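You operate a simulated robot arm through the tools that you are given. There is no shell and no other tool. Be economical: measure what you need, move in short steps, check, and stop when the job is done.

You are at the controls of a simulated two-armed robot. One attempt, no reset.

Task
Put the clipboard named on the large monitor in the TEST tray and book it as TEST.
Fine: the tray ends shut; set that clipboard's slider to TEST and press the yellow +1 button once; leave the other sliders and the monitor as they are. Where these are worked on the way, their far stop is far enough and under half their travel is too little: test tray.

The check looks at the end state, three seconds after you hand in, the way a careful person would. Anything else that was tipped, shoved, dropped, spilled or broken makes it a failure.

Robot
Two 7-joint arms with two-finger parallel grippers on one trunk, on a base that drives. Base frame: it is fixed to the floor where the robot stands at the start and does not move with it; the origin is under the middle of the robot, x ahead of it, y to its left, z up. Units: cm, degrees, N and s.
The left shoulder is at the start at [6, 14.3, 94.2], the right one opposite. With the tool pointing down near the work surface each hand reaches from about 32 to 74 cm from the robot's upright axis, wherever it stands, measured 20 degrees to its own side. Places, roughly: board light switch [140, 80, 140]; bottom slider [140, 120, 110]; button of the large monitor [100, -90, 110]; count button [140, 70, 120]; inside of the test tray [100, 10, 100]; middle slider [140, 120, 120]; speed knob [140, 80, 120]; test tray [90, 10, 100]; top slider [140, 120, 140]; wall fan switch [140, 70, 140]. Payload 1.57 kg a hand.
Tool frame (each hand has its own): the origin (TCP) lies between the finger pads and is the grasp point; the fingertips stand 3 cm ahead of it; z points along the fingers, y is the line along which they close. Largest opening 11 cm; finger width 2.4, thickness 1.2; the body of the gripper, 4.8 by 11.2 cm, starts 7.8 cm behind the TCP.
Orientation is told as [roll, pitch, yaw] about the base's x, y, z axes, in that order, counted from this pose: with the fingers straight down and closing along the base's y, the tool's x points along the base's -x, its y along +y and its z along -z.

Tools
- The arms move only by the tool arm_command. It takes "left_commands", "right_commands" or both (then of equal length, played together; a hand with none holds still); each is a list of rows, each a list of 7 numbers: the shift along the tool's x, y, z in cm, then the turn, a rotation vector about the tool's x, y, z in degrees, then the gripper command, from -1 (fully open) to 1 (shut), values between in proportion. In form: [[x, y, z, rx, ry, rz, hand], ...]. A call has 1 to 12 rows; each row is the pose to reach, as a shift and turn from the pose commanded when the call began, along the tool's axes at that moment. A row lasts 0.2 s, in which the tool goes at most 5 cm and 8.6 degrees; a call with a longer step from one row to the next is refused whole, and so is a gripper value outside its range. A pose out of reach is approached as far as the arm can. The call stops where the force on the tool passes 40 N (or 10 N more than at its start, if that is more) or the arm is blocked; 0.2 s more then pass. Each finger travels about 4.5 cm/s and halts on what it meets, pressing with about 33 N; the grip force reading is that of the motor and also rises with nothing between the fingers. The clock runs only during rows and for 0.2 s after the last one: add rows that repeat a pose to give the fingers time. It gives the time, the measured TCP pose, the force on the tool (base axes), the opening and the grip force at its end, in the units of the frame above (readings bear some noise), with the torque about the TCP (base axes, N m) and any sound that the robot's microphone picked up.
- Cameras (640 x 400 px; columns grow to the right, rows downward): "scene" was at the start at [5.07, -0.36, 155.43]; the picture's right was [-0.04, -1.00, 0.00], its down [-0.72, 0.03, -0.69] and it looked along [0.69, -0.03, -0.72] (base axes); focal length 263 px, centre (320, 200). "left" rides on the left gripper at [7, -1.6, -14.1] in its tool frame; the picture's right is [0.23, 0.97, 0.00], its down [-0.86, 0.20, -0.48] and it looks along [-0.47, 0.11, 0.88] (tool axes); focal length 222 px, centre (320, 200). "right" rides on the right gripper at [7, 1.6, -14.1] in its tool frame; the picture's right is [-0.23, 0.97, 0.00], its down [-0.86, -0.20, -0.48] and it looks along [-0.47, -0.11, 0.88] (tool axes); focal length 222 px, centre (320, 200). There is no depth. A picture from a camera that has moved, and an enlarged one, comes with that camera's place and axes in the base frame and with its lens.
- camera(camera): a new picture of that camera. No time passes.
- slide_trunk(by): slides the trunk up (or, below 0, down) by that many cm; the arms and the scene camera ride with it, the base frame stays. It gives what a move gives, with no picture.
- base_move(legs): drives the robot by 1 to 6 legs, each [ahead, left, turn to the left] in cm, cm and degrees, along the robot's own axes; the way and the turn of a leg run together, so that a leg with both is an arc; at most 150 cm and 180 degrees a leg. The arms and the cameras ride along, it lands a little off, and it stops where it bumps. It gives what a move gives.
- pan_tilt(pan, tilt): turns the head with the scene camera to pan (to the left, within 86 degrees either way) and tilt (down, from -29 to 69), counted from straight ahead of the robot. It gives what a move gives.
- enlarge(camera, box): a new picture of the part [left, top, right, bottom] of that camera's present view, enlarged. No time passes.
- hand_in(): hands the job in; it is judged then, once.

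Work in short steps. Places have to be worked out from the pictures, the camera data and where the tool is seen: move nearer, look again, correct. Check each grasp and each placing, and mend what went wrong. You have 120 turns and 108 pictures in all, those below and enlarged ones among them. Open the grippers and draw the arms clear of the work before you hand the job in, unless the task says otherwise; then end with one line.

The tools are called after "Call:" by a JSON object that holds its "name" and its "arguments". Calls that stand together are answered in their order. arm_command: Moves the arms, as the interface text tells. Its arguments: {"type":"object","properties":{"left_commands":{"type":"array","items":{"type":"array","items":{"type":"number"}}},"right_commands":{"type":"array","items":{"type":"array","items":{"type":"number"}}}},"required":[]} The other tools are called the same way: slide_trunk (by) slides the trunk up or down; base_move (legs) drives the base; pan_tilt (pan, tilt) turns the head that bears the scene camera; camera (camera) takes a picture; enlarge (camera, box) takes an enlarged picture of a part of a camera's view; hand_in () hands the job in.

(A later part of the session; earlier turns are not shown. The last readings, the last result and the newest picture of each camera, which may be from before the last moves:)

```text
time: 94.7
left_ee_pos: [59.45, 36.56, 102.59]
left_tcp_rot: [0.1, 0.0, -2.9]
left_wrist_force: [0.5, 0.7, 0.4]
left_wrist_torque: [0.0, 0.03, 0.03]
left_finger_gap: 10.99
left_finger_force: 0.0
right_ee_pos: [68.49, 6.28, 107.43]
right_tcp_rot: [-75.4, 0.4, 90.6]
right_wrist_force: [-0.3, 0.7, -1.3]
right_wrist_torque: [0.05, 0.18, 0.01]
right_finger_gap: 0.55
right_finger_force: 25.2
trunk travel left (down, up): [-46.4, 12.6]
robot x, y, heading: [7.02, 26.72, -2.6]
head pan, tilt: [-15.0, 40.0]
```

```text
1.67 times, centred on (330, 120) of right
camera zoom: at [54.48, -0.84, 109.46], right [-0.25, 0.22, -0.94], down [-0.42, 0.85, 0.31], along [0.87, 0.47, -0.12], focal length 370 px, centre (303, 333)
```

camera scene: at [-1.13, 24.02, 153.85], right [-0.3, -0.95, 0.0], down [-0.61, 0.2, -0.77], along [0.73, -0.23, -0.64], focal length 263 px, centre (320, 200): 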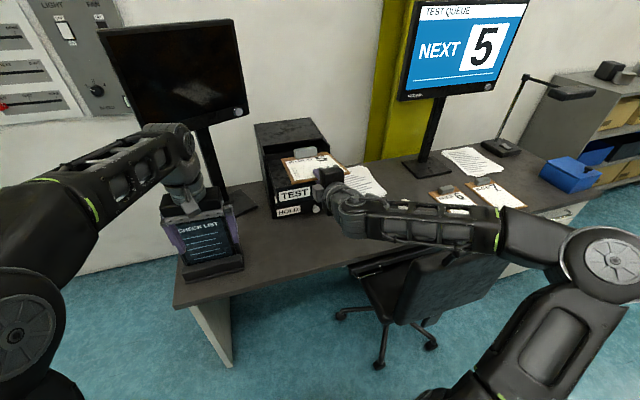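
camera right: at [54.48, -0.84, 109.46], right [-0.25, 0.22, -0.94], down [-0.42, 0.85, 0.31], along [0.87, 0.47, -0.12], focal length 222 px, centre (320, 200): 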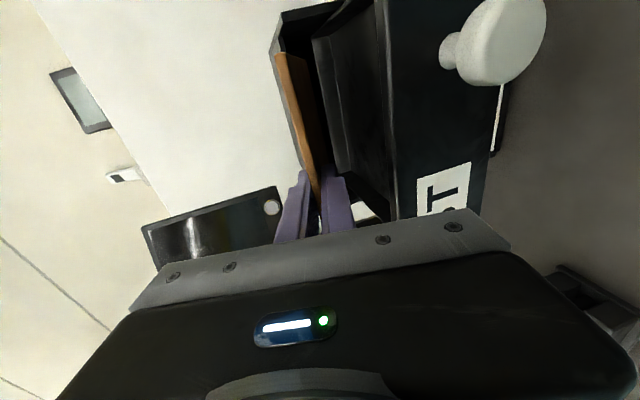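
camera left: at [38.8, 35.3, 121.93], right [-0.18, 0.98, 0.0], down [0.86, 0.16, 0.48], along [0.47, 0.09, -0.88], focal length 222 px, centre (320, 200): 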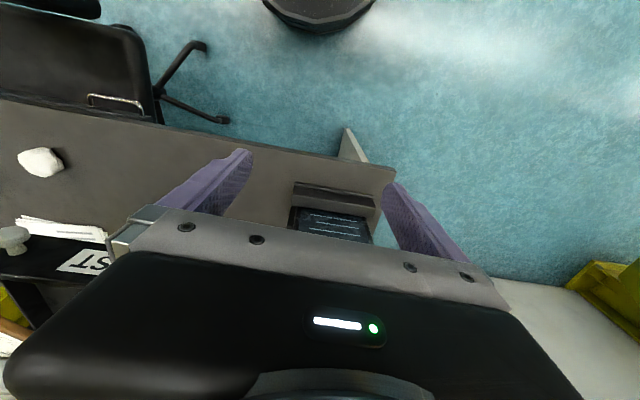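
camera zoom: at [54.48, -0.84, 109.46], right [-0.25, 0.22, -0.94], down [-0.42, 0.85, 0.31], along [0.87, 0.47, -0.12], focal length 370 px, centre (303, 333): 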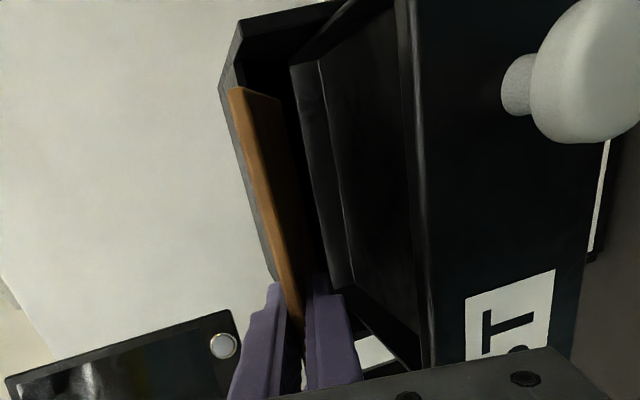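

The tray is ~24–25 cm deep inside, so the board fits just. Lower 3 cm so the far end sits near the tray bottom, then push ahead ~1.3 cm toward the rear wall.

Call:
{"name": "slide_trunk", "arguments": {"by": -3}}

Call:
{"name": "arm_command", "arguments": {"right_commands": [[0, -0.1, 0.3, 0, 0, 0, 1], [0, -0.2, 0.6, 0, 0, 0, 1], [0, -0.3, 0.9, 0, 0, 0, 1], [0, -0.3, 1.3, 0, 0, 0, 1], [0, -0.3, 1.3, 0, 0, 0, 1]]}}

Call:
{"name": "enlarge", "arguments": {"camera": "scene", "box": [260, 100, 380, 200]}}

Call:
{"name": "enlarge", "arguments": {"camera": "right", "box": [240, 0, 420, 240]}}

```text
time: 95.4
left_ee_pos: [59.24, 36.64, 99.74]
left_tcp_rot: [0.0, -0.1, -2.8]
left_wrist_force: [0.4, 0.6, 0.6]
left_wrist_torque: [0.03, 0.03, 0.0]
left_finger_gap: 11.02
left_finger_force: 0.2
right_ee_pos: [68.25, 6.31, 104.57]
right_tcp_rot: [-75.6, 0.5, 90.6]
right_wrist_force: [0.4, -0.9, 5.5]
right_wrist_torque: [0.08, 0.27, 0.04]
right_finger_gap: 0.57
right_finger_force: 25.4
trunk travel left (down, up): [-43.4, 15.6]
robot x, y, heading: [7.1, 26.93, -3.0]
head pan, tilt: [-15.0, 40.0]
```

```text
time: 96.6
left_ee_pos: [59.31, 36.54, 99.61]
left_tcp_rot: [0.0, -0.2, -2.8]
left_wrist_force: [-0.5, -0.7, 0.3]
left_wrist_torque: [0.01, -0.03, -0.04]
left_finger_gap: 11.0
left_finger_force: 0.0
right_ee_pos: [69.64, 6.32, 104.47]
right_tcp_rot: [-75.7, 0.4, 90.6]
right_wrist_force: [0.0, -3.2, 11.0]
right_wrist_torque: [0.14, 0.39, 0.07]
right_finger_gap: 0.55
right_finger_force: 25.6
trunk travel left (down, up): [-43.4, 15.6]
robot x, y, heading: [6.76, 26.45, -2.9]
head pan, tilt: [-15.0, 40.0]
```

```text
4.00 times, centred on (320, 150) of scene
camera zoom: at [12.04, 24.07, 145.67], right [-0.3, -0.95, 0.0], down [-0.61, 0.2, -0.77], along [0.73, -0.23, -0.64], focal length 1051 px, centre (320, 400)
```

zoom: 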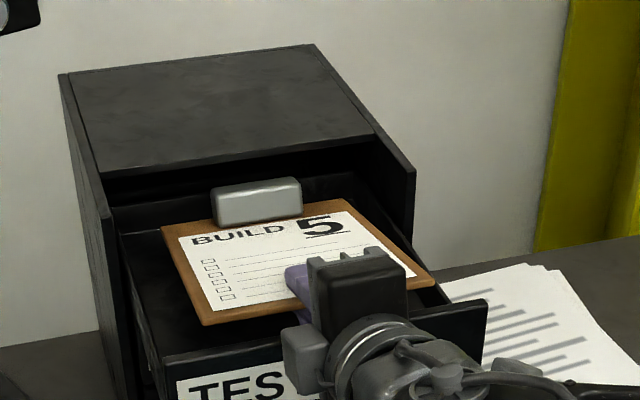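

```text
1.67 times, centred on (330, 120) of right
camera zoom: at [55.65, -0.82, 106.58], right [-0.24, 0.22, -0.94], down [-0.42, 0.85, 0.31], along [0.87, 0.47, -0.12], focal length 370 px, centre (303, 333)
```

zoom: 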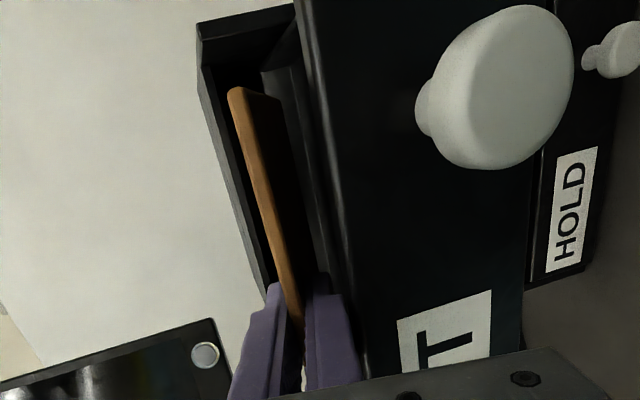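

The far end now touches the tray floor (11 N upward). Push ahead up to 1.2 cm more, watching force.

Call:
{"name": "arm_command", "arguments": {"right_commands": [[0, -0.2, 0.4, 0, 0, 0, 1], [0, -0.3, 0.8, 0, 0, 0, 1], [0, -0.4, 1.2, 0, 0, 0, 1], [0, -0.4, 1.2, 0, 0, 0, 1]]}}

Call:
{"name": "enlarge", "arguments": {"camera": "scene", "box": [260, 100, 380, 200]}}

```text
time: 97.6
left_ee_pos: [59.19, 36.52, 99.79]
left_tcp_rot: [0.0, 0.0, -2.8]
left_wrist_force: [-0.5, -0.2, 0.1]
left_wrist_torque: [-0.01, -0.01, 0.02]
left_finger_gap: 11.01
left_finger_force: 0.0
right_ee_pos: [70.98, 6.3, 104.56]
right_tcp_rot: [-75.5, 0.4, 90.6]
right_wrist_force: [0.1, -2.0, 6.5]
right_wrist_torque: [0.11, 0.31, 0.03]
right_finger_gap: 0.56
right_finger_force: 25.9
trunk travel left (down, up): [-43.4, 15.6]
robot x, y, heading: [7.18, 26.57, -2.8]
head pan, tilt: [-15.0, 40.0]
```

```text
4.00 times, centred on (320, 150) of scene
camera zoom: at [12.08, 24.08, 145.66], right [-0.3, -0.95, 0.0], down [-0.61, 0.2, -0.77], along [0.73, -0.23, -0.64], focal length 1051 px, centre (320, 400)
```

zoom: 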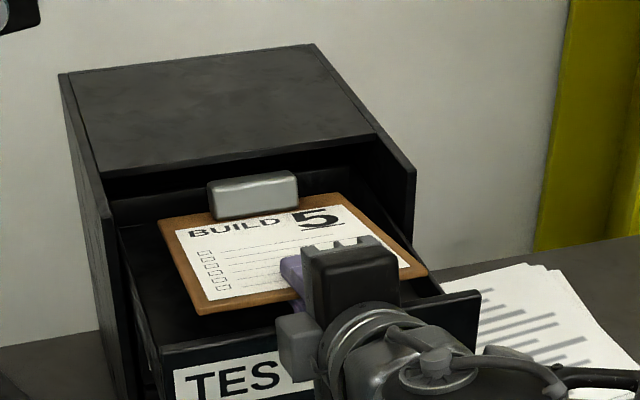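

Upward force seems to be the lower finger resting on the panel's top edge (≈104). Now I open to 5 cm while rising 2.6 cm, then pitch the hand further down 20° so the board slides off the lower finger into the tray.

Call:
{"name": "arm_command", "arguments": {"right_commands": [[0, -0.8, 0.2, 0, 0, 0, 0.8], [0, -1.5, 0.4, 0, 0, 0, 0.5], [0, -2.2, 0.6, 0, 0, 0, 0.2], [0, -2.7, 0.7, 0, 0, 0, 0.1], [0, -2.7, 0.7, 0, 0, 0, 0.1]]}}

Call:
{"name": "enlarge", "arguments": {"camera": "scene", "box": [260, 100, 380, 200]}}

Call:
{"name": "camera", "arguments": {"camera": "right"}}

```text
time: 98.8
left_ee_pos: [59.35, 36.65, 99.68]
left_tcp_rot: [0.0, 0.0, -2.8]
left_wrist_force: [-1.1, -0.1, 0.2]
left_wrist_torque: [0.0, 0.0, 0.01]
left_finger_gap: 11.0
left_finger_force: 0.0
right_ee_pos: [72.24, 6.39, 106.88]
right_tcp_rot: [-75.4, 0.4, 90.6]
right_wrist_force: [0.0, 0.9, -0.1]
right_wrist_torque: [-0.02, 0.0, 0.01]
right_finger_gap: 5.02
right_finger_force: 0.6
trunk travel left (down, up): [-43.4, 15.6]
robot x, y, heading: [6.84, 26.6, -2.8]
head pan, tilt: [-15.0, 40.0]
```

```text
4.00 times, centred on (320, 150) of scene
camera zoom: at [12.15, 24.09, 145.66], right [-0.3, -0.95, 0.0], down [-0.61, 0.2, -0.77], along [0.73, -0.23, -0.64], focal length 1051 px, centre (320, 400)
```

zoom: 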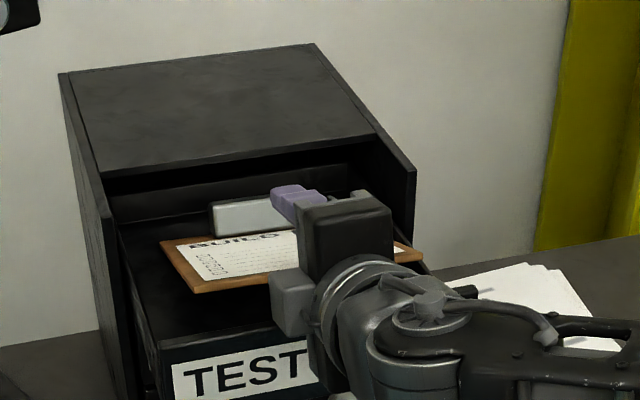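

```text
41 pictures are left
camera right: at [58.3, -0.79, 109.02], right [-0.25, 0.22, -0.94], down [-0.42, 0.85, 0.31], along [0.87, 0.47, -0.12], focal length 222 px, centre (320, 200)
```

right: 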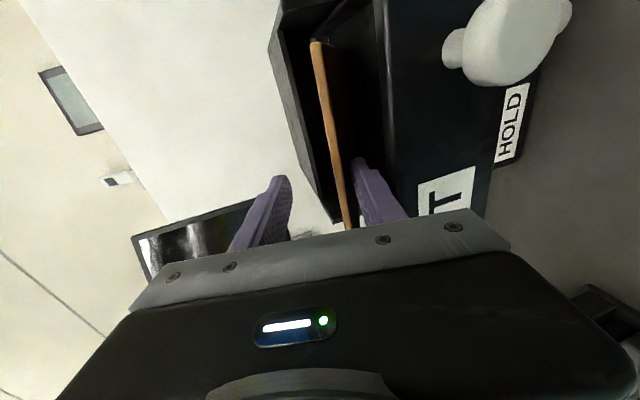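

Board is loose, resting on the lower finger and tray. Now pitch down 20° in place.

Call:
{"name": "arm_command", "arguments": {"right_commands": [[0, 0, 0, -5, 0, 0, 0.1], [0, 0, 0, -10, 0, 0, 0.1], [0, 0, 0, -15, 0, 0, 0.1], [0, 0, 0, -20, 0, 0, 0.1], [0, 0, 0, -20, 0, 0, 0.1]]}}

Call:
{"name": "camera", "arguments": {"camera": "right"}}

Call:
{"name": "enlarge", "arguments": {"camera": "scene", "box": [260, 100, 380, 200]}}

```text
time: 100.0
left_ee_pos: [59.36, 36.58, 99.66]
left_tcp_rot: [-0.1, 0.0, -2.8]
left_wrist_force: [0.3, -0.7, 0.4]
left_wrist_torque: [-0.03, 0.0, 0.0]
left_finger_gap: 11.01
left_finger_force: 0.0
right_ee_pos: [72.3, 6.4, 107.08]
right_tcp_rot: [-55.4, 0.4, 90.6]
right_wrist_force: [-0.5, 0.2, -0.4]
right_wrist_torque: [-0.02, -0.03, -0.04]
right_finger_gap: 5.0
right_finger_force: 0.1
trunk travel left (down, up): [-43.4, 15.6]
robot x, y, heading: [7.29, 26.15, -3.0]
head pan, tilt: [-15.0, 40.0]
```

```text
40 pictures are left
camera right: at [59.83, -0.74, 113.74], right [-0.55, 0.22, -0.8], down [-0.29, 0.86, 0.43], along [0.78, 0.47, -0.41], focal length 222 px, centre (320, 200)
```

right: 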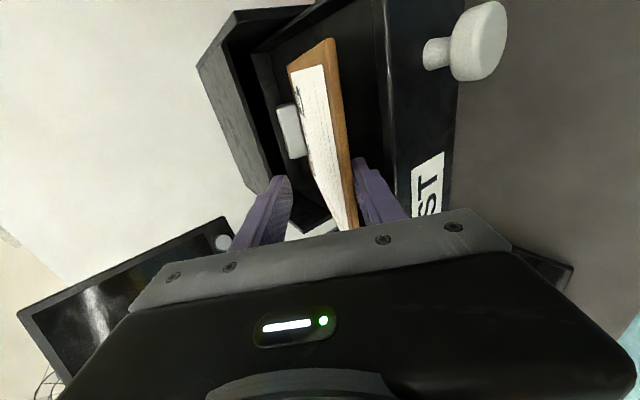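

```text
4.00 times, centred on (320, 150) of scene
camera zoom: at [12.14, 24.09, 145.66], right [-0.3, -0.95, 0.0], down [-0.61, 0.2, -0.77], along [0.73, -0.23, -0.64], focal length 1051 px, centre (320, 400)
```

zoom: 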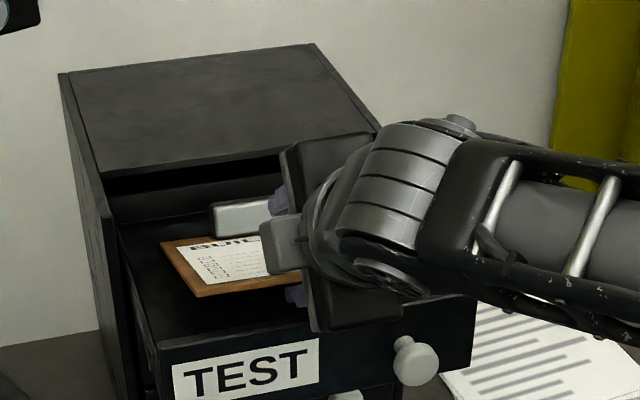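

Now withdraw the hand along its own axis so the board's near edge slides off inside the tray.

Call:
{"name": "arm_command", "arguments": {"right_commands": [[0, 0.8, -1, -3, 0, 0, 0.1], [0, 0.8, -4, -3, 0, 0, 0.1], [0, 0.8, -8, -3, 0, 0, 0.1], [0, 0.8, -10, -3, 0, 0, 0.1], [0, 0.8, -10, -3, 0, 0, 0.1]]}}

Call:
{"name": "camera", "arguments": {"camera": "right"}}

Call:
{"name": "enlarge", "arguments": {"camera": "scene", "box": [260, 100, 380, 200]}}

```text
time: 101.2
left_ee_pos: [59.28, 36.5, 99.67]
left_tcp_rot: [0.0, -0.1, -2.8]
left_wrist_force: [0.3, -0.3, 0.5]
left_wrist_torque: [-0.02, 0.02, 0.02]
left_finger_gap: 10.98
left_finger_force: 0.1
right_ee_pos: [63.6, 6.38, 111.77]
right_tcp_rot: [-52.5, 0.5, 90.6]
right_wrist_force: [-0.4, -0.5, 0.6]
right_wrist_torque: [0.0, 0.0, 0.02]
right_finger_gap: 4.95
right_finger_force: 0.1
trunk travel left (down, up): [-43.4, 15.6]
robot x, y, heading: [7.43, 26.65, -2.8]
head pan, tilt: [-15.0, 40.0]
```

```text
38 pictures are left
camera right: at [51.44, -0.71, 119.2], right [-0.6, 0.21, -0.77], down [-0.27, 0.86, 0.44], along [0.76, 0.47, -0.45], focal length 222 px, centre (320, 200)
```

right: 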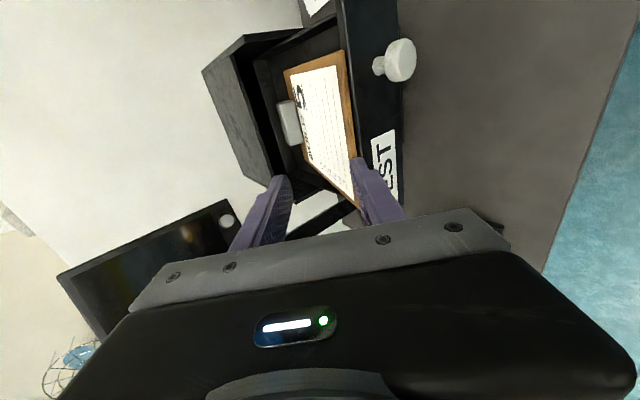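

```text
4.00 times, centred on (320, 150) of scene
camera zoom: at [12.15, 24.09, 145.66], right [-0.3, -0.95, 0.0], down [-0.61, 0.2, -0.77], along [0.73, -0.23, -0.64], focal length 1051 px, centre (320, 400)
```

zoom: 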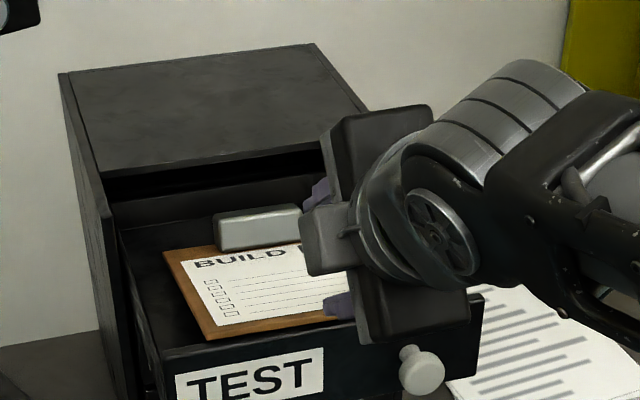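

The board has dropped into the tray. Back the base off and view the tray.

Call:
{"name": "base_move", "arguments": {"legs": [[-14, 0, 0]]}}

Call:
{"name": "enlarge", "arguments": {"camera": "scene", "box": [240, 90, 380, 200]}}

Call:
{"name": "enlarge", "arguments": {"camera": "right", "box": [200, 0, 460, 220]}}

```text
time: 102.5
left_ee_pos: [45.47, 37.08, 99.75]
left_tcp_rot: [0.0, -0.1, -3.1]
left_wrist_force: [-0.5, 0.8, 0.1]
left_wrist_torque: [0.0, -0.06, 0.01]
left_finger_gap: 11.0
left_finger_force: 0.1
right_ee_pos: [49.49, 6.83, 111.81]
right_tcp_rot: [-52.5, 0.4, 90.5]
right_wrist_force: [-0.6, -0.6, 0.1]
right_wrist_torque: [0.01, -0.04, -0.01]
right_finger_gap: 4.95
right_finger_force: 0.0
trunk travel left (down, up): [-43.4, 15.6]
robot x, y, heading: [-7.2, 27.06, -3.0]
head pan, tilt: [-15.0, 40.0]
```

```text
3.64 times, centred on (310, 145) of scene
camera zoom: at [-1.79, 24.77, 145.67], right [-0.31, -0.95, 0.0], down [-0.61, 0.2, -0.77], along [0.73, -0.24, -0.64], focal length 955 px, centre (356, 400)
```

zoom: 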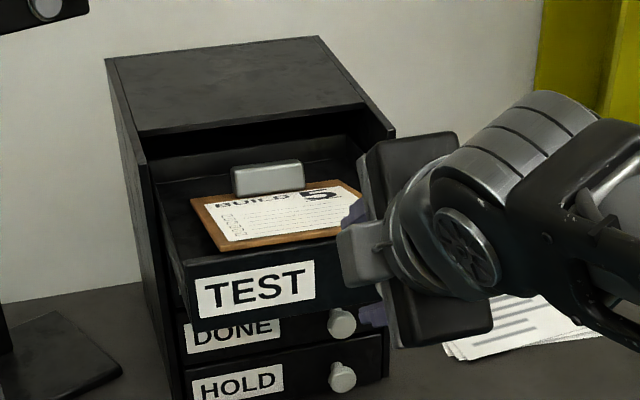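

```text
1.82 times, centred on (330, 110) of right
camera zoom: at [37.43, -0.22, 119.24], right [-0.59, 0.22, -0.77], down [-0.26, 0.86, 0.44], along [0.76, 0.47, -0.45], focal length 404 px, centre (302, 364)
```

zoom: 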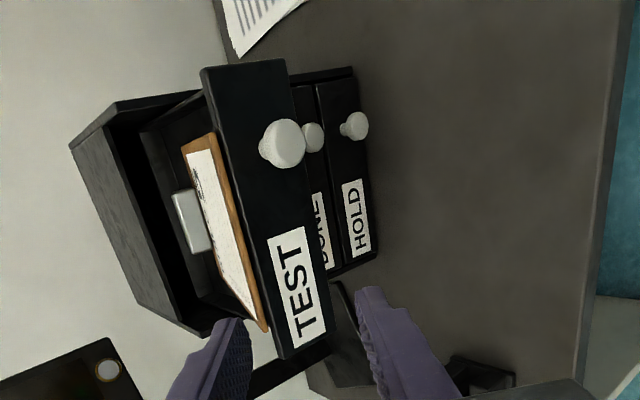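

I want certainty that the near edge lies below the panel top: raise the trunk and look from above.

Call:
{"name": "slide_trunk", "arguments": {"by": 15}}

Call:
{"name": "base_move", "arguments": {"legs": [[0, 8, 0]]}}

Call:
{"name": "enlarge", "arguments": {"camera": "right", "box": [200, 0, 460, 220]}}

Call:
{"name": "enlarge", "arguments": {"camera": "scene", "box": [260, 110, 400, 220]}}

```text
time: 104.3
left_ee_pos: [45.51, 37.14, 114.8]
left_tcp_rot: [0.0, 0.0, -3.0]
left_wrist_force: [0.7, -0.5, 0.6]
left_wrist_torque: [-0.01, 0.0, 0.01]
left_finger_gap: 11.01
left_finger_force: 0.1
right_ee_pos: [49.65, 6.81, 126.83]
right_tcp_rot: [-52.5, 0.4, 90.4]
right_wrist_force: [-0.8, 0.4, 0.2]
right_wrist_torque: [0.02, 0.0, 0.0]
right_finger_gap: 4.96
right_finger_force: 0.0
trunk travel left (down, up): [-58.4, 0.6]
robot x, y, heading: [-6.67, 27.46, -3.2]
head pan, tilt: [-15.0, 40.0]
```

```text
time: 105.4
left_ee_pos: [45.9, 45.18, 114.7]
left_tcp_rot: [0.0, 0.0, -2.9]
left_wrist_force: [-0.2, -0.4, 0.2]
left_wrist_torque: [-0.05, -0.01, -0.02]
left_finger_gap: 10.98
left_finger_force: 0.1
right_ee_pos: [50.05, 14.96, 126.83]
right_tcp_rot: [-52.5, 0.5, 90.5]
right_wrist_force: [-0.3, 1.2, -0.1]
right_wrist_torque: [-0.03, 0.01, -0.04]
right_finger_gap: 4.93
right_finger_force: 0.0
trunk travel left (down, up): [-58.4, 0.6]
robot x, y, heading: [-6.34, 35.33, -2.9]
head pan, tilt: [-15.0, 40.0]
```

```text
1.82 times, centred on (330, 110) of right
camera zoom: at [38.02, 8.02, 134.22], right [-0.6, 0.22, -0.77], down [-0.26, 0.86, 0.44], along [0.76, 0.47, -0.45], focal length 404 px, centre (302, 364)
```

zoom: 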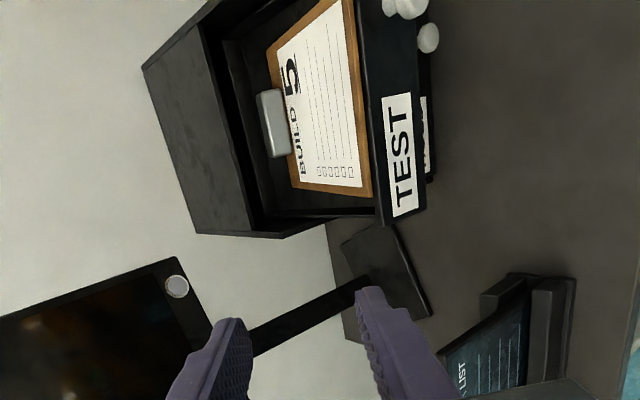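

```text
3.64 times, centred on (330, 165) of scene
camera zoom: at [-1.22, 32.97, 160.66], right [-0.31, -0.95, 0.0], down [-0.61, 0.2, -0.77], along [0.73, -0.24, -0.64], focal length 955 px, centre (284, 327)
```

zoom: 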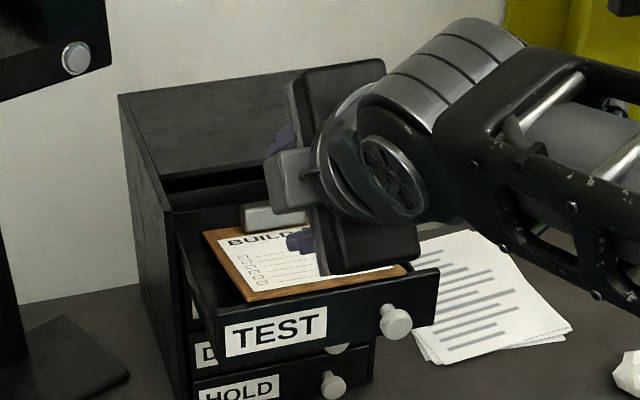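

Triangulation gives the near edge at (67.9, z≈104.5) while the far end is at (88.3, z≈98.5): the near edge is perched on the front panel, with ~2–3 cm slack behind. I'll nudge it forward with closed fingertips; first return there.

Call:
{"name": "base_move", "arguments": {"legs": [[0, -9, 0]]}}

Call:
{"name": "arm_command", "arguments": {"right_commands": [[0, 0, 0, 0, 0, 0, 0.5], [0, 0, 0, 0, 0, 0, 1], [0, 0, 0, 0, 0, 0, 1], [0, 0, 0, 0, 0, 0, 1], [0, 0, 0, 0, 0, 0, 1]]}}

Call:
{"name": "slide_trunk", "arguments": {"by": -15}}

Call:
{"name": "camera", "arguments": {"camera": "right"}}

```text
time: 106.5
left_ee_pos: [45.43, 36.17, 114.69]
left_tcp_rot: [0.2, 0.0, -2.9]
left_wrist_force: [-0.9, -0.8, 0.7]
left_wrist_torque: [0.04, 0.02, 0.01]
left_finger_gap: 10.99
left_finger_force: 0.0
right_ee_pos: [49.62, 5.99, 126.74]
right_tcp_rot: [-52.4, 0.3, 90.6]
right_wrist_force: [0.4, -1.1, 0.9]
right_wrist_torque: [0.03, 0.01, 0.02]
right_finger_gap: 4.93
right_finger_force: 0.0
trunk travel left (down, up): [-58.4, 0.6]
robot x, y, heading: [-7.18, 26.15, -2.8]
head pan, tilt: [-15.0, 40.0]
```

```text
time: 107.7
left_ee_pos: [45.48, 36.34, 114.72]
left_tcp_rot: [0.0, -0.1, -2.9]
left_wrist_force: [0.3, -0.2, -0.5]
left_wrist_torque: [0.01, -0.01, -0.03]
left_finger_gap: 10.98
left_finger_force: 0.1
right_ee_pos: [49.56, 6.04, 126.83]
right_tcp_rot: [-52.4, 0.4, 90.4]
right_wrist_force: [0.6, -0.3, 0.7]
right_wrist_torque: [0.01, 0.01, 0.04]
right_finger_gap: 0.0
right_finger_force: 21.9
trunk travel left (down, up): [-58.4, 0.6]
robot x, y, heading: [-6.84, 26.07, -3.0]
head pan, tilt: [-15.0, 40.0]
```

```text
time: 109.4
left_ee_pos: [45.39, 36.36, 99.54]
left_tcp_rot: [0.0, -0.1, -2.9]
left_wrist_force: [0.2, -0.2, 0.0]
left_wrist_torque: [0.0, 0.01, 0.01]
left_finger_gap: 10.99
left_finger_force: 0.0
right_ee_pos: [49.57, 6.13, 111.9]
right_tcp_rot: [-52.5, 0.4, 90.5]
right_wrist_force: [0.0, 0.1, -0.1]
right_wrist_torque: [0.01, 0.0, 0.02]
right_finger_gap: 0.0
right_finger_force: 21.3
trunk travel left (down, up): [-43.4, 15.6]
robot x, y, heading: [-6.66, 26.3, -2.8]
head pan, tilt: [-15.0, 40.0]
```

```text
32 pictures are left
camera right: at [37.58, -0.96, 119.2], right [-0.6, 0.22, -0.77], down [-0.27, 0.86, 0.44], along [0.76, 0.47, -0.45], focal length 222 px, centre (320, 200)
```

right: 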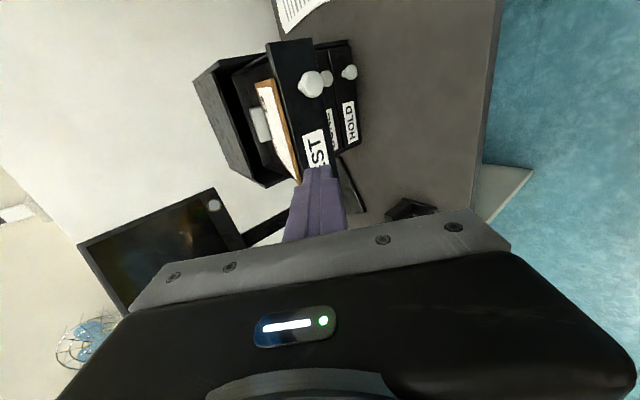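

Drive ahead 11 cm, lower the closed tips to the panel-top level, and push the edge forward 6 cm in small steps.

Call:
{"name": "base_move", "arguments": {"legs": [[11, 0.5, 0]]}}

Call:
{"name": "arm_command", "arguments": {"right_commands": [[0, 1.8, 1.4, 0, 0, 0, 1], [0, 3.57, 2.74, 0, 0, 0, 1], [0, 2.96, 3.53, 0, 0, 0, 1], [0, 2.35, 4.32, 0, 0, 0, 1], [0, 1.74, 5.12, 0, 0, 0, 1], [0, 1.13, 5.91, 0, 0, 0, 1], [0, 0.52, 6.7, 0, 0, 0, 1], [0, 0.2, 7.1, 0, 0, 0, 1], [0, 0.2, 7.1, 0, 0, 0, 1]]}}

Call:
{"name": "camera", "arguments": {"camera": "right"}}

Call:
{"name": "enlarge", "arguments": {"camera": "scene", "box": [240, 100, 400, 220]}}

```text
time: 110.6
left_ee_pos: [56.37, 36.32, 99.64]
left_tcp_rot: [0.0, 0.0, -3.0]
left_wrist_force: [1.0, -0.2, 0.2]
left_wrist_torque: [0.0, 0.01, 0.01]
left_finger_gap: 11.01
left_finger_force: 0.0
right_ee_pos: [60.72, 6.11, 111.66]
right_tcp_rot: [-52.4, 0.4, 90.6]
right_wrist_force: [0.3, -0.4, 0.1]
right_wrist_torque: [0.01, 0.0, -0.04]
right_finger_gap: 0.01
right_finger_force: 20.4
trunk travel left (down, up): [-43.4, 15.6]
robot x, y, heading: [3.9, 26.45, -2.8]
head pan, tilt: [-15.0, 40.0]
```

```text
time: 112.6
left_ee_pos: [56.35, 36.3, 99.72]
left_tcp_rot: [0.0, -0.1, -3.0]
left_wrist_force: [-0.1, -0.5, 0.6]
left_wrist_torque: [0.01, 0.01, 0.0]
left_finger_gap: 10.98
left_finger_force: 0.0
right_ee_pos: [66.01, 6.13, 107.25]
right_tcp_rot: [-52.5, 0.4, 90.6]
right_wrist_force: [0.0, -0.5, 0.3]
right_wrist_torque: [0.0, 0.01, -0.02]
right_finger_gap: 0.0
right_finger_force: 21.5
trunk travel left (down, up): [-43.4, 15.6]
robot x, y, heading: [4.28, 26.65, -3.0]
head pan, tilt: [-15.0, 40.0]
```

```text
31 pictures are left
camera right: at [53.96, -0.95, 114.71], right [-0.6, 0.21, -0.77], down [-0.27, 0.86, 0.44], along [0.76, 0.47, -0.45], focal length 222 px, centre (320, 200)
```

right: 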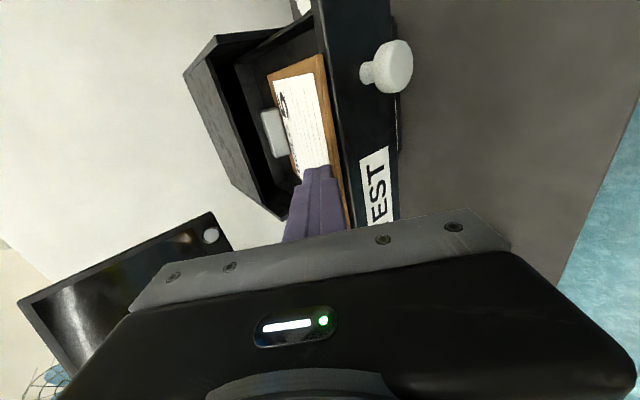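

```text
3.33 times, centred on (320, 160) of scene
camera zoom: at [9.19, 23.87, 145.66], right [-0.31, -0.95, 0.0], down [-0.61, 0.2, -0.77], along [0.73, -0.23, -0.64], focal length 876 px, centre (320, 333)
```

zoom: 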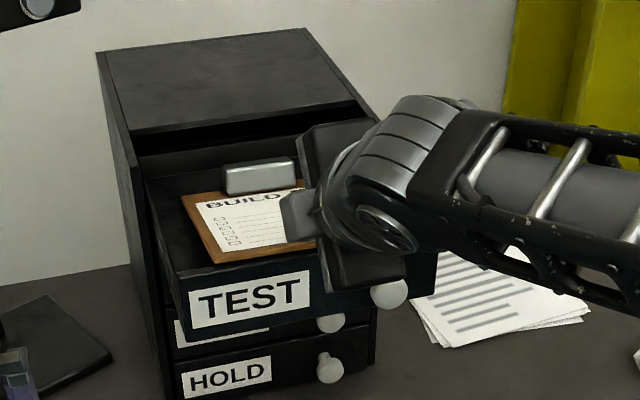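

The tips passed above the edge without contact, now over the board. I press straight down gently to feel the board's height.

Call:
{"name": "arm_command", "arguments": {"right_commands": [[0, 0.4, 0.3, 0, 0, 0, 1], [0, 0.8, 0.6, 0, 0, 0, 1], [0, 1.2, 0.9, 0, 0, 0, 1], [0, 1.6, 1.2, 0, 0, 0, 1], [0, 2, 1.5, 0, 0, 0, 1], [0, 2.4, 1.8, 0, 0, 0, 1]]}}

```text
time: 114.0
left_ee_pos: [56.26, 36.3, 99.61]
left_tcp_rot: [0.0, -0.1, -3.0]
left_wrist_force: [-0.7, 0.1, 0.2]
left_wrist_torque: [0.01, -0.03, -0.02]
left_finger_gap: 11.01
left_finger_force: 0.1
right_ee_pos: [66.02, 6.01, 104.26]
right_tcp_rot: [-52.5, 0.3, 90.5]
right_wrist_force: [0.3, -0.5, 0.2]
right_wrist_torque: [0.0, 0.02, -0.02]
right_finger_gap: 0.01
right_finger_force: 21.2
trunk travel left (down, up): [-43.4, 15.6]
robot x, y, heading: [3.96, 26.28, -2.7]
head pan, tilt: [-15.0, 40.0]
```

No contact down to tip z≈101.5, so the board lies lower than I thought. Look.

Call:
{"name": "enlarge", "arguments": {"camera": "right", "box": [200, 0, 460, 220]}}

Call:
{"name": "enlarge", "arguments": {"camera": "scene", "box": [260, 130, 360, 220]}}

```text
1.82 times, centred on (330, 110) of right
camera zoom: at [53.99, -1.04, 111.67], right [-0.6, 0.22, -0.77], down [-0.27, 0.86, 0.44], along [0.76, 0.47, -0.45], focal length 404 px, centre (302, 364)
```

zoom: 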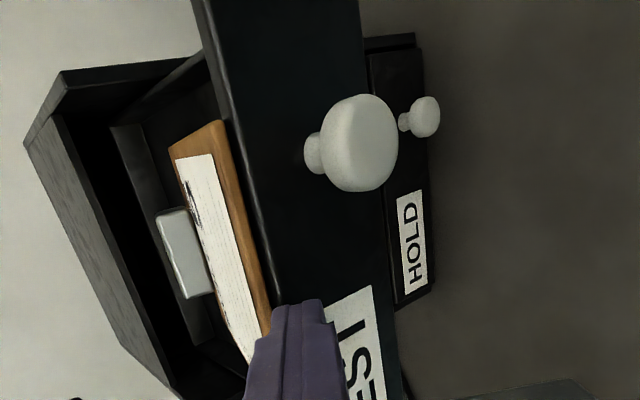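

```text
4.44 times, centred on (310, 175) of scene
camera zoom: at [9.19, 23.86, 145.66], right [-0.31, -0.95, 0.0], down [-0.61, 0.2, -0.77], along [0.73, -0.23, -0.64], focal length 1168 px, centre (364, 311)
```

zoom: 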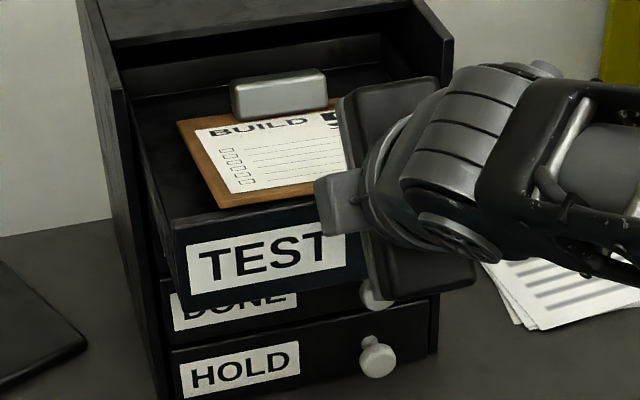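

The tip seems to be at the near edge. Push ahead 1.5 cm here to feel whether the edge is at this height.

Call:
{"name": "arm_command", "arguments": {"right_commands": [[0, -0.3, 0.4, 0, 0, 0, 1], [0, -0.6, 0.8, 0, 0, 0, 1], [0, -0.9, 1.2, 0, 0, 0, 1], [0, -1.2, 1.6, 0, 0, 0, 1]]}}

Call:
{"name": "arm_command", "arguments": {"right_commands": [[0, 0.4, 0.3, 0, 0, 0, 1], [0, 0.8, 0.6, 0, 0, 0, 1], [0, 1.2, 0.9, 0, 0, 0, 1], [0, 1.6, 1.2, 0, 0, 0, 1]]}}

Call:
{"name": "enlarge", "arguments": {"camera": "right", "box": [200, 0, 460, 220]}}

```text
time: 115.0
left_ee_pos: [56.35, 36.25, 99.63]
left_tcp_rot: [0.0, 0.0, -2.9]
left_wrist_force: [-0.1, -0.7, -0.1]
left_wrist_torque: [0.03, 0.03, 0.02]
left_finger_gap: 10.99
left_finger_force: 0.1
right_ee_pos: [67.99, 6.13, 104.2]
right_tcp_rot: [-52.4, 0.4, 90.6]
right_wrist_force: [-0.4, -0.6, 0.2]
right_wrist_torque: [-0.01, 0.02, -0.01]
right_finger_gap: 0.0
right_finger_force: 21.3
trunk travel left (down, up): [-43.4, 15.6]
robot x, y, heading: [3.75, 26.33, -2.9]
head pan, tilt: [-15.0, 40.0]
```

```text
time: 116.0
left_ee_pos: [56.37, 36.38, 99.51]
left_tcp_rot: [0.0, -0.2, -2.9]
left_wrist_force: [0.6, -1.1, 0.2]
left_wrist_torque: [0.01, 0.0, 0.04]
left_finger_gap: 11.0
left_finger_force: 0.0
right_ee_pos: [68.07, 6.06, 102.21]
right_tcp_rot: [-52.5, 0.5, 90.6]
right_wrist_force: [0.5, 0.1, 0.5]
right_wrist_torque: [-0.02, 0.03, -0.02]
right_finger_gap: 0.0
right_finger_force: 21.4
trunk travel left (down, up): [-43.4, 15.6]
robot x, y, heading: [4.23, 26.45, -2.8]
head pan, tilt: [-15.0, 40.0]
```

```text
1.82 times, centred on (330, 110) of right
camera zoom: at [55.96, -1.01, 109.64], right [-0.6, 0.22, -0.77], down [-0.27, 0.86, 0.44], along [0.76, 0.47, -0.45], focal length 404 px, centre (302, 364)
```

zoom: 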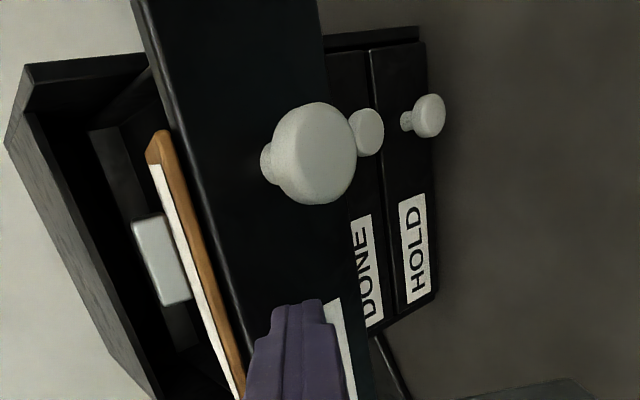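

Nothing resisted: the tray itself seems to slide freely as I touch it (its face is now near x≈70). I back off, raise, and view the tray from above with the left hand's camera.

Call:
{"name": "base_move", "arguments": {"legs": [[-14, 0, 0]]}}

Call:
{"name": "slide_trunk", "arguments": {"by": 15}}

Call:
{"name": "base_move", "arguments": {"legs": [[0, -27, 0], [13, 0, 2]]}}

Call:
{"name": "camera", "arguments": {"camera": "left"}}

Call:
{"name": "camera", "arguments": {"camera": "scene"}}

```text
time: 117.3
left_ee_pos: [42.23, 37.1, 99.71]
left_tcp_rot: [0.0, -0.1, -2.8]
left_wrist_force: [0.0, 0.3, -0.6]
left_wrist_torque: [0.01, 0.0, -0.01]
left_finger_gap: 11.0
left_finger_force: 0.1
right_ee_pos: [54.03, 6.87, 102.23]
right_tcp_rot: [-52.6, 0.6, 90.7]
right_wrist_force: [-0.9, -0.5, -0.2]
right_wrist_torque: [-0.01, 0.0, -0.02]
right_finger_gap: 0.01
right_finger_force: 21.7
trunk travel left (down, up): [-43.4, 15.6]
robot x, y, heading: [-9.68, 26.69, -2.6]
head pan, tilt: [-15.0, 40.0]
```

```text
time: 119.1
left_ee_pos: [42.31, 37.08, 114.74]
left_tcp_rot: [0.0, 0.1, -2.9]
left_wrist_force: [0.3, 0.8, -0.1]
left_wrist_torque: [0.01, 0.0, 0.0]
left_finger_gap: 11.0
left_finger_force: 0.0
right_ee_pos: [54.1, 6.79, 117.34]
right_tcp_rot: [-52.5, 0.5, 90.6]
right_wrist_force: [-0.9, 0.3, -0.5]
right_wrist_torque: [0.0, -0.03, 0.02]
right_finger_gap: 0.0
right_finger_force: 22.0
trunk travel left (down, up): [-58.4, 0.6]
robot x, y, heading: [-10.11, 26.77, -2.7]
head pan, tilt: [-15.0, 40.0]
```

```text
time: 121.9
left_ee_pos: [53.9, 10.94, 114.62]
left_tcp_rot: [0.0, 0.0, -0.9]
left_wrist_force: [0.6, -0.3, -0.1]
left_wrist_torque: [-0.01, 0.05, 0.0]
left_finger_gap: 11.01
left_finger_force: 0.0
right_ee_pos: [66.58, -18.93, 117.17]
right_tcp_rot: [-52.4, 0.3, 92.6]
right_wrist_force: [0.9, 0.2, 0.0]
right_wrist_torque: [0.02, 0.02, -0.01]
right_finger_gap: 0.02
right_finger_force: 21.2
trunk travel left (down, up): [-58.4, 0.6]
robot x, y, heading: [1.81, -1.06, -1.0]
head pan, tilt: [-15.0, 40.0]
```

```text
26 pictures are left
camera left: at [46.74, 9.45, 128.73], right [-0.21, 0.98, 0.0], down [0.86, 0.19, 0.48], along [0.47, 0.1, -0.88], focal length 222 px, centre (320, 200)
```

left: 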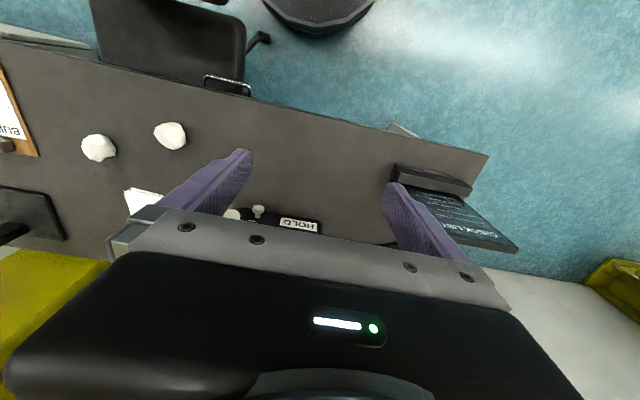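

```text
25 pictures are left
camera scene: at [7.2, -3.15, 160.65], right [-0.27, -0.96, 0.0], down [-0.62, 0.18, -0.77], along [0.74, -0.21, -0.64], focal length 263 px, centre (320, 200)
```

scene: 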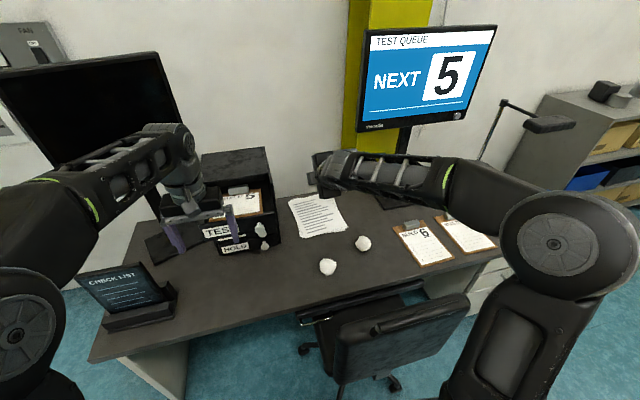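

Move the left hand 17 cm ahead so its camera looks straight down on the tray front.

Call:
{"name": "arm_command", "arguments": {"left_commands": [[-4, 0, 0, 0, 0, 0, -1], [-8, 0, 0, 0, 0, 0, -1], [-12, 0, 0, 0, 0, 0, -1], [-16, 0, 0, 0, 0, 0, -1], [-16, 0, 0, 0, 0, 0, -1]]}}

Call:
{"name": "enlarge", "arguments": {"camera": "left", "box": [180, 60, 440, 240]}}

```text
time: 123.1
left_ee_pos: [56.14, 11.83, 114.59]
left_tcp_rot: [0.0, 0.0, -0.9]
left_wrist_force: [0.8, 1.1, -0.8]
left_wrist_torque: [-0.03, 0.01, 0.0]
left_finger_gap: 11.03
left_finger_force: 0.1
left hand out of reach, approached as far as the arm can: row 1, 2, 3, 4, 5
right_ee_pos: [66.44, -18.9, 117.28]
right_tcp_rot: [-52.4, 0.6, 92.5]
right_wrist_force: [-0.2, -0.1, 0.4]
right_wrist_torque: [0.0, -0.02, 0.02]
right_finger_gap: 0.0
right_finger_force: 21.3
trunk travel left (down, up): [-58.4, 0.6]
robot x, y, heading: [2.09, -1.17, -0.7]
head pan, tilt: [-15.0, 40.0]
```

```text
2.22 times, centred on (310, 150) of left
camera zoom: at [49.13, 10.32, 128.63], right [-0.21, 0.98, 0.0], down [0.86, 0.19, 0.48], along [0.47, 0.1, -0.88], focal length 494 px, centre (342, 311)
```

zoom: 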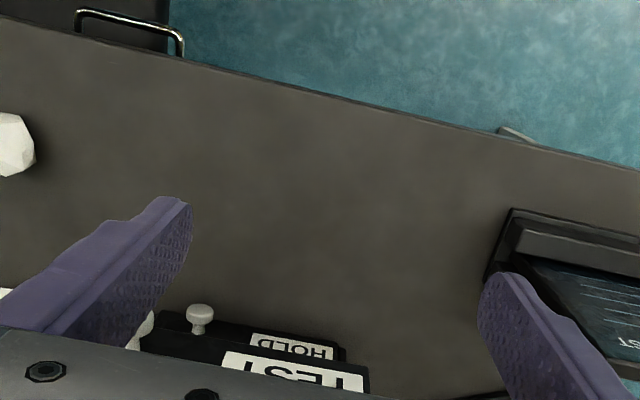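

That is its reach limit at this height. I pull the left hand aside instead and use the scene camera, which looks nearly straight into the tray.

Call:
{"name": "arm_command", "arguments": {"left_commands": [[3, 4, 0, 0, 0, 0, -1], [6, 8, 0, 0, 0, 0, -1], [9, 12, 0, 0, 0, 0, -1], [10, 16, 0, 0, 0, 0, -1], [10, 16, 0, 0, 0, 0, -1]]}}

Call:
{"name": "enlarge", "arguments": {"camera": "scene", "box": [170, 140, 300, 260]}}

```text
time: 124.3
left_ee_pos: [45.92, 27.72, 114.43]
left_tcp_rot: [0.0, -0.2, -0.9]
left_wrist_force: [0.5, -0.5, -0.3]
left_wrist_torque: [-0.02, -0.03, 0.02]
left_finger_gap: 11.02
left_finger_force: 0.0
right_ee_pos: [66.49, -18.9, 117.26]
right_tcp_rot: [-52.5, 0.6, 92.6]
right_wrist_force: [0.5, 0.0, -0.6]
right_wrist_torque: [-0.02, -0.01, -0.01]
right_finger_gap: 0.01
right_finger_force: 20.9
trunk travel left (down, up): [-58.4, 0.6]
robot x, y, heading: [1.55, -0.92, -0.8]
head pan, tilt: [-15.0, 40.0]
```

```text
3.33 times, centred on (235, 200) of scene
camera zoom: at [6.98, -3.18, 160.66], right [-0.27, -0.96, 0.0], down [-0.62, 0.18, -0.77], along [0.74, -0.21, -0.64], focal length 876 px, centre (603, 200)
```

zoom: 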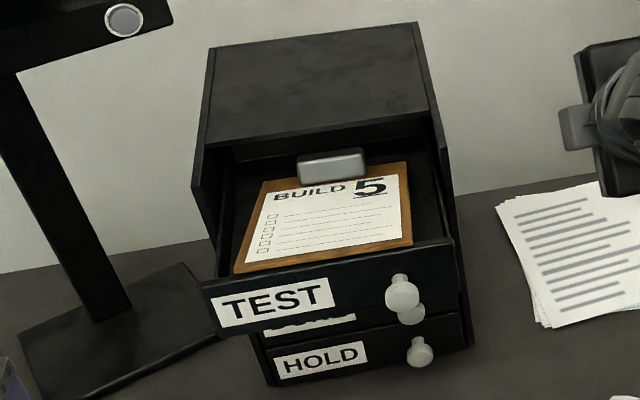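

The near edge is indeed perched about at the panel top (far end lower), and the tray now slides freely (face ≈72). Plan: push the tray shut first, then, with it against its stop, nudge the board's edge in from the front. I move back to that station.

Call:
{"name": "base_move", "arguments": {"legs": [[-10, 0, 0], [0, 28, 0]]}}

Call:
{"name": "slide_trunk", "arguments": {"by": -16}}

Call:
{"name": "arm_command", "arguments": {"right_commands": [[0, 0, 0, 6, 0, 0, 1], [0, 0, 0, 12, 0, 0, 1], [0, 0, 0, 18, 0, 0, 1], [0, 0, 0, 18, 0, 0, 1]]}}

Call:
{"name": "camera", "arguments": {"camera": "scene"}}

```text
time: 127.0
left_ee_pos: [36.65, 56.05, 114.23]
left_tcp_rot: [-0.1, -0.1, -1.2]
left_wrist_force: [-0.6, -0.4, 0.3]
left_wrist_torque: [0.02, -0.03, 0.04]
left_finger_gap: 10.99
left_finger_force: 0.0
right_ee_pos: [56.83, 9.11, 117.21]
right_tcp_rot: [-52.5, 0.5, 92.3]
right_wrist_force: [0.2, 0.6, -0.4]
right_wrist_torque: [-0.04, -0.01, -0.02]
right_finger_gap: 0.01
right_finger_force: 21.4
trunk travel left (down, up): [-58.4, 0.6]
robot x, y, heading: [-7.78, 27.43, -0.9]
head pan, tilt: [-15.0, 40.0]
```

```text
time: 128.8
left_ee_pos: [36.55, 55.98, 98.38]
left_tcp_rot: [0.0, -0.1, -1.2]
left_wrist_force: [1.0, 0.4, 0.2]
left_wrist_torque: [0.01, 0.0, -0.03]
left_finger_gap: 11.02
left_finger_force: 0.0
right_ee_pos: [56.85, 9.15, 101.22]
right_tcp_rot: [-52.5, 0.5, 92.3]
right_wrist_force: [-0.7, 0.1, 0.8]
right_wrist_torque: [0.02, 0.0, 0.01]
right_finger_gap: 0.0
right_finger_force: 21.3
trunk travel left (down, up): [-42.4, 16.6]
robot x, y, heading: [-7.91, 27.46, -1.2]
head pan, tilt: [-15.0, 40.0]
```

```text
time: 129.8
left_ee_pos: [36.7, 55.9, 98.35]
left_tcp_rot: [0.0, 0.0, -1.1]
left_wrist_force: [0.7, 0.5, 0.3]
left_wrist_torque: [-0.01, -0.03, 0.01]
left_finger_gap: 11.0
left_finger_force: 0.0
right_ee_pos: [56.86, 9.25, 101.29]
right_tcp_rot: [-70.5, 0.4, 92.3]
right_wrist_force: [0.5, -1.7, -0.5]
right_wrist_torque: [0.02, 0.03, -0.01]
right_finger_gap: 0.0
right_finger_force: 20.9
trunk travel left (down, up): [-42.4, 16.6]
robot x, y, heading: [-7.79, 27.47, -0.8]
head pan, tilt: [-15.0, 40.0]
```

```text
22 pictures are left
camera scene: at [-2.54, 25.2, 144.66], right [-0.28, -0.96, 0.0], down [-0.62, 0.18, -0.77], along [0.74, -0.21, -0.64], focal length 263 px, centre (320, 200)
```

scene: 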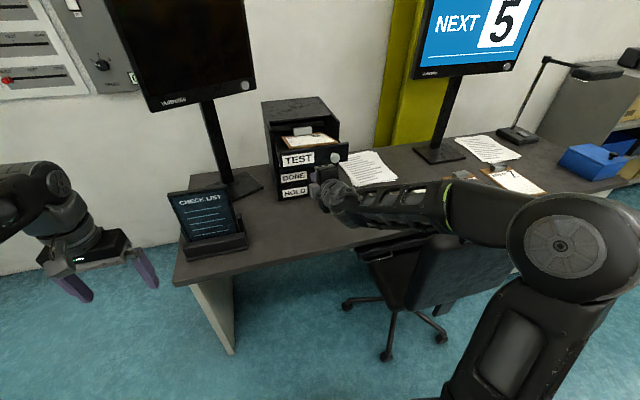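

I retract the left hand to keep clear of the tablet, then drive ahead 22 cm pushing the tray in with the closed fingertips (at y≈9, z≈100).

Call:
{"name": "arm_command", "arguments": {"left_commands": [[3, 0, -2, 0, 0, 0, -1], [6, 0, -4, 0, 0, 0, -1], [9, 0, -6, 0, 0, 0, -1], [9, 0, -8, 0, 0, 0, -1]]}}

Call:
{"name": "base_move", "arguments": {"legs": [[22, 0, 0]]}}

Call:
{"name": "enlarge", "arguments": {"camera": "scene", "box": [240, 90, 400, 220]}}

```text
time: 130.8
left_ee_pos: [28.64, 55.21, 102.38]
left_tcp_rot: [0.0, -0.1, -1.2]
left_wrist_force: [-0.1, -0.6, -1.1]
left_wrist_torque: [0.02, -0.03, 0.03]
left_finger_gap: 11.0
left_finger_force: 0.0
left hand out of reach, approached as far as the arm can: row 2, 3, 4
right_ee_pos: [56.89, 9.31, 101.12]
right_tcp_rot: [-70.5, 0.5, 92.3]
right_wrist_force: [-1.2, -0.3, 0.4]
right_wrist_torque: [0.03, -0.03, 0.01]
right_finger_gap: 0.0
right_finger_force: 21.7
trunk travel left (down, up): [-42.4, 16.6]
robot x, y, heading: [-8.15, 27.54, -0.9]
head pan, tilt: [-15.0, 40.0]
```

```text
time: 132.5
left_ee_pos: [50.38, 54.85, 102.36]
left_tcp_rot: [-0.1, 0.1, -1.1]
left_wrist_force: [0.2, -1.1, 0.4]
left_wrist_torque: [0.0, 0.01, 0.03]
left_finger_gap: 11.03
left_finger_force: 0.1
right_ee_pos: [78.56, 8.75, 101.14]
right_tcp_rot: [-70.4, 0.4, 92.3]
right_wrist_force: [-0.1, 0.4, -0.1]
right_wrist_torque: [0.03, 0.0, 0.0]
right_finger_gap: 0.0
right_finger_force: 21.7
trunk travel left (down, up): [-42.4, 16.6]
robot x, y, heading: [13.98, 27.56, -1.0]
head pan, tilt: [-15.0, 40.0]
```

```text
3.08 times, centred on (320, 155) of scene
camera zoom: at [19.24, 24.8, 144.65], right [-0.28, -0.96, 0.0], down [-0.62, 0.18, -0.77], along [0.74, -0.21, -0.64], focal length 808 px, centre (320, 338)
```

zoom: 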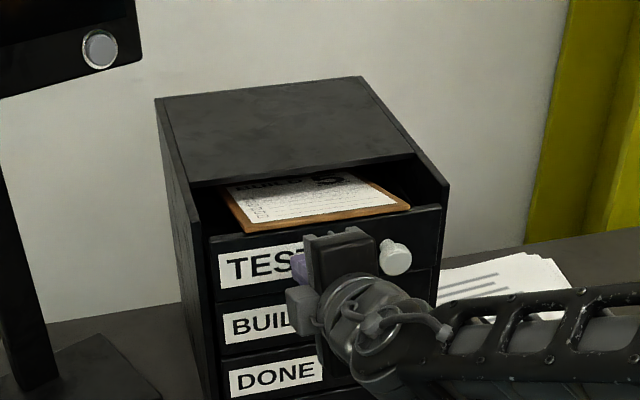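

The tray is nearly shut; the board's near edge clearly lies on the panel top. Push the last bit to the stop.

Call:
{"name": "arm_command", "arguments": {"right_commands": [[0, -0.2, 0.6, 0, 0, 0, 1], [0, -0.4, 1.2, 0, 0, 0, 1], [0, -0.6, 1.8, 0, 0, 0, 1], [0, -0.8, 2.4, 0, 0, 0, 1], [0, -1, 3, 0, 0, 0, 1], [0, -1.1, 3.5, 0, 0, 0, 1]]}}

Call:
{"name": "enlarge", "arguments": {"camera": "scene", "box": [260, 100, 380, 200]}}

```text
time: 133.7
left_ee_pos: [49.97, 54.63, 102.48]
left_tcp_rot: [0.0, -0.3, -1.2]
left_wrist_force: [-0.8, -0.2, 0.2]
left_wrist_torque: [0.04, -0.01, 0.02]
left_finger_gap: 11.01
left_finger_force: 0.2
right_ee_pos: [80.85, 8.88, 101.19]
right_tcp_rot: [-70.2, 0.4, 92.4]
right_wrist_force: [-27.6, -1.4, 7.4]
right_wrist_torque: [-0.1, -0.2, -0.32]
right_finger_gap: 0.02
right_finger_force: 21.3
trunk travel left (down, up): [-42.4, 16.6]
robot x, y, heading: [13.46, 27.23, -1.1]
head pan, tilt: [-15.0, 40.0]
stopped in row 6 (right hand): the force on the tool passed its limit at 47 N (the readings are from after the stop); the commanded pose is now the measured one
```

```text
4.00 times, centred on (320, 150) of scene
camera zoom: at [18.53, 24.8, 144.7], right [-0.28, -0.96, 0.0], down [-0.61, 0.18, -0.77], along [0.74, -0.21, -0.64], focal length 1051 px, centre (320, 400)
```

zoom: 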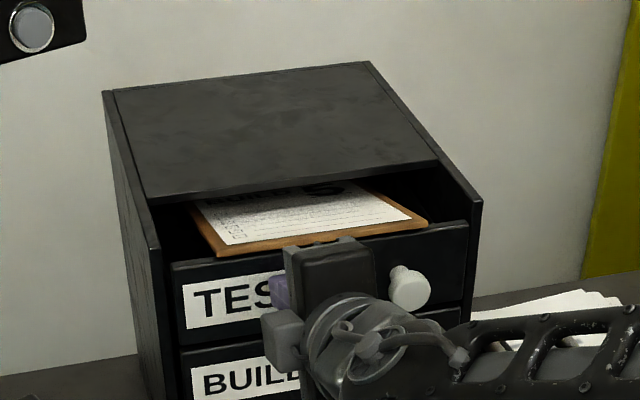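

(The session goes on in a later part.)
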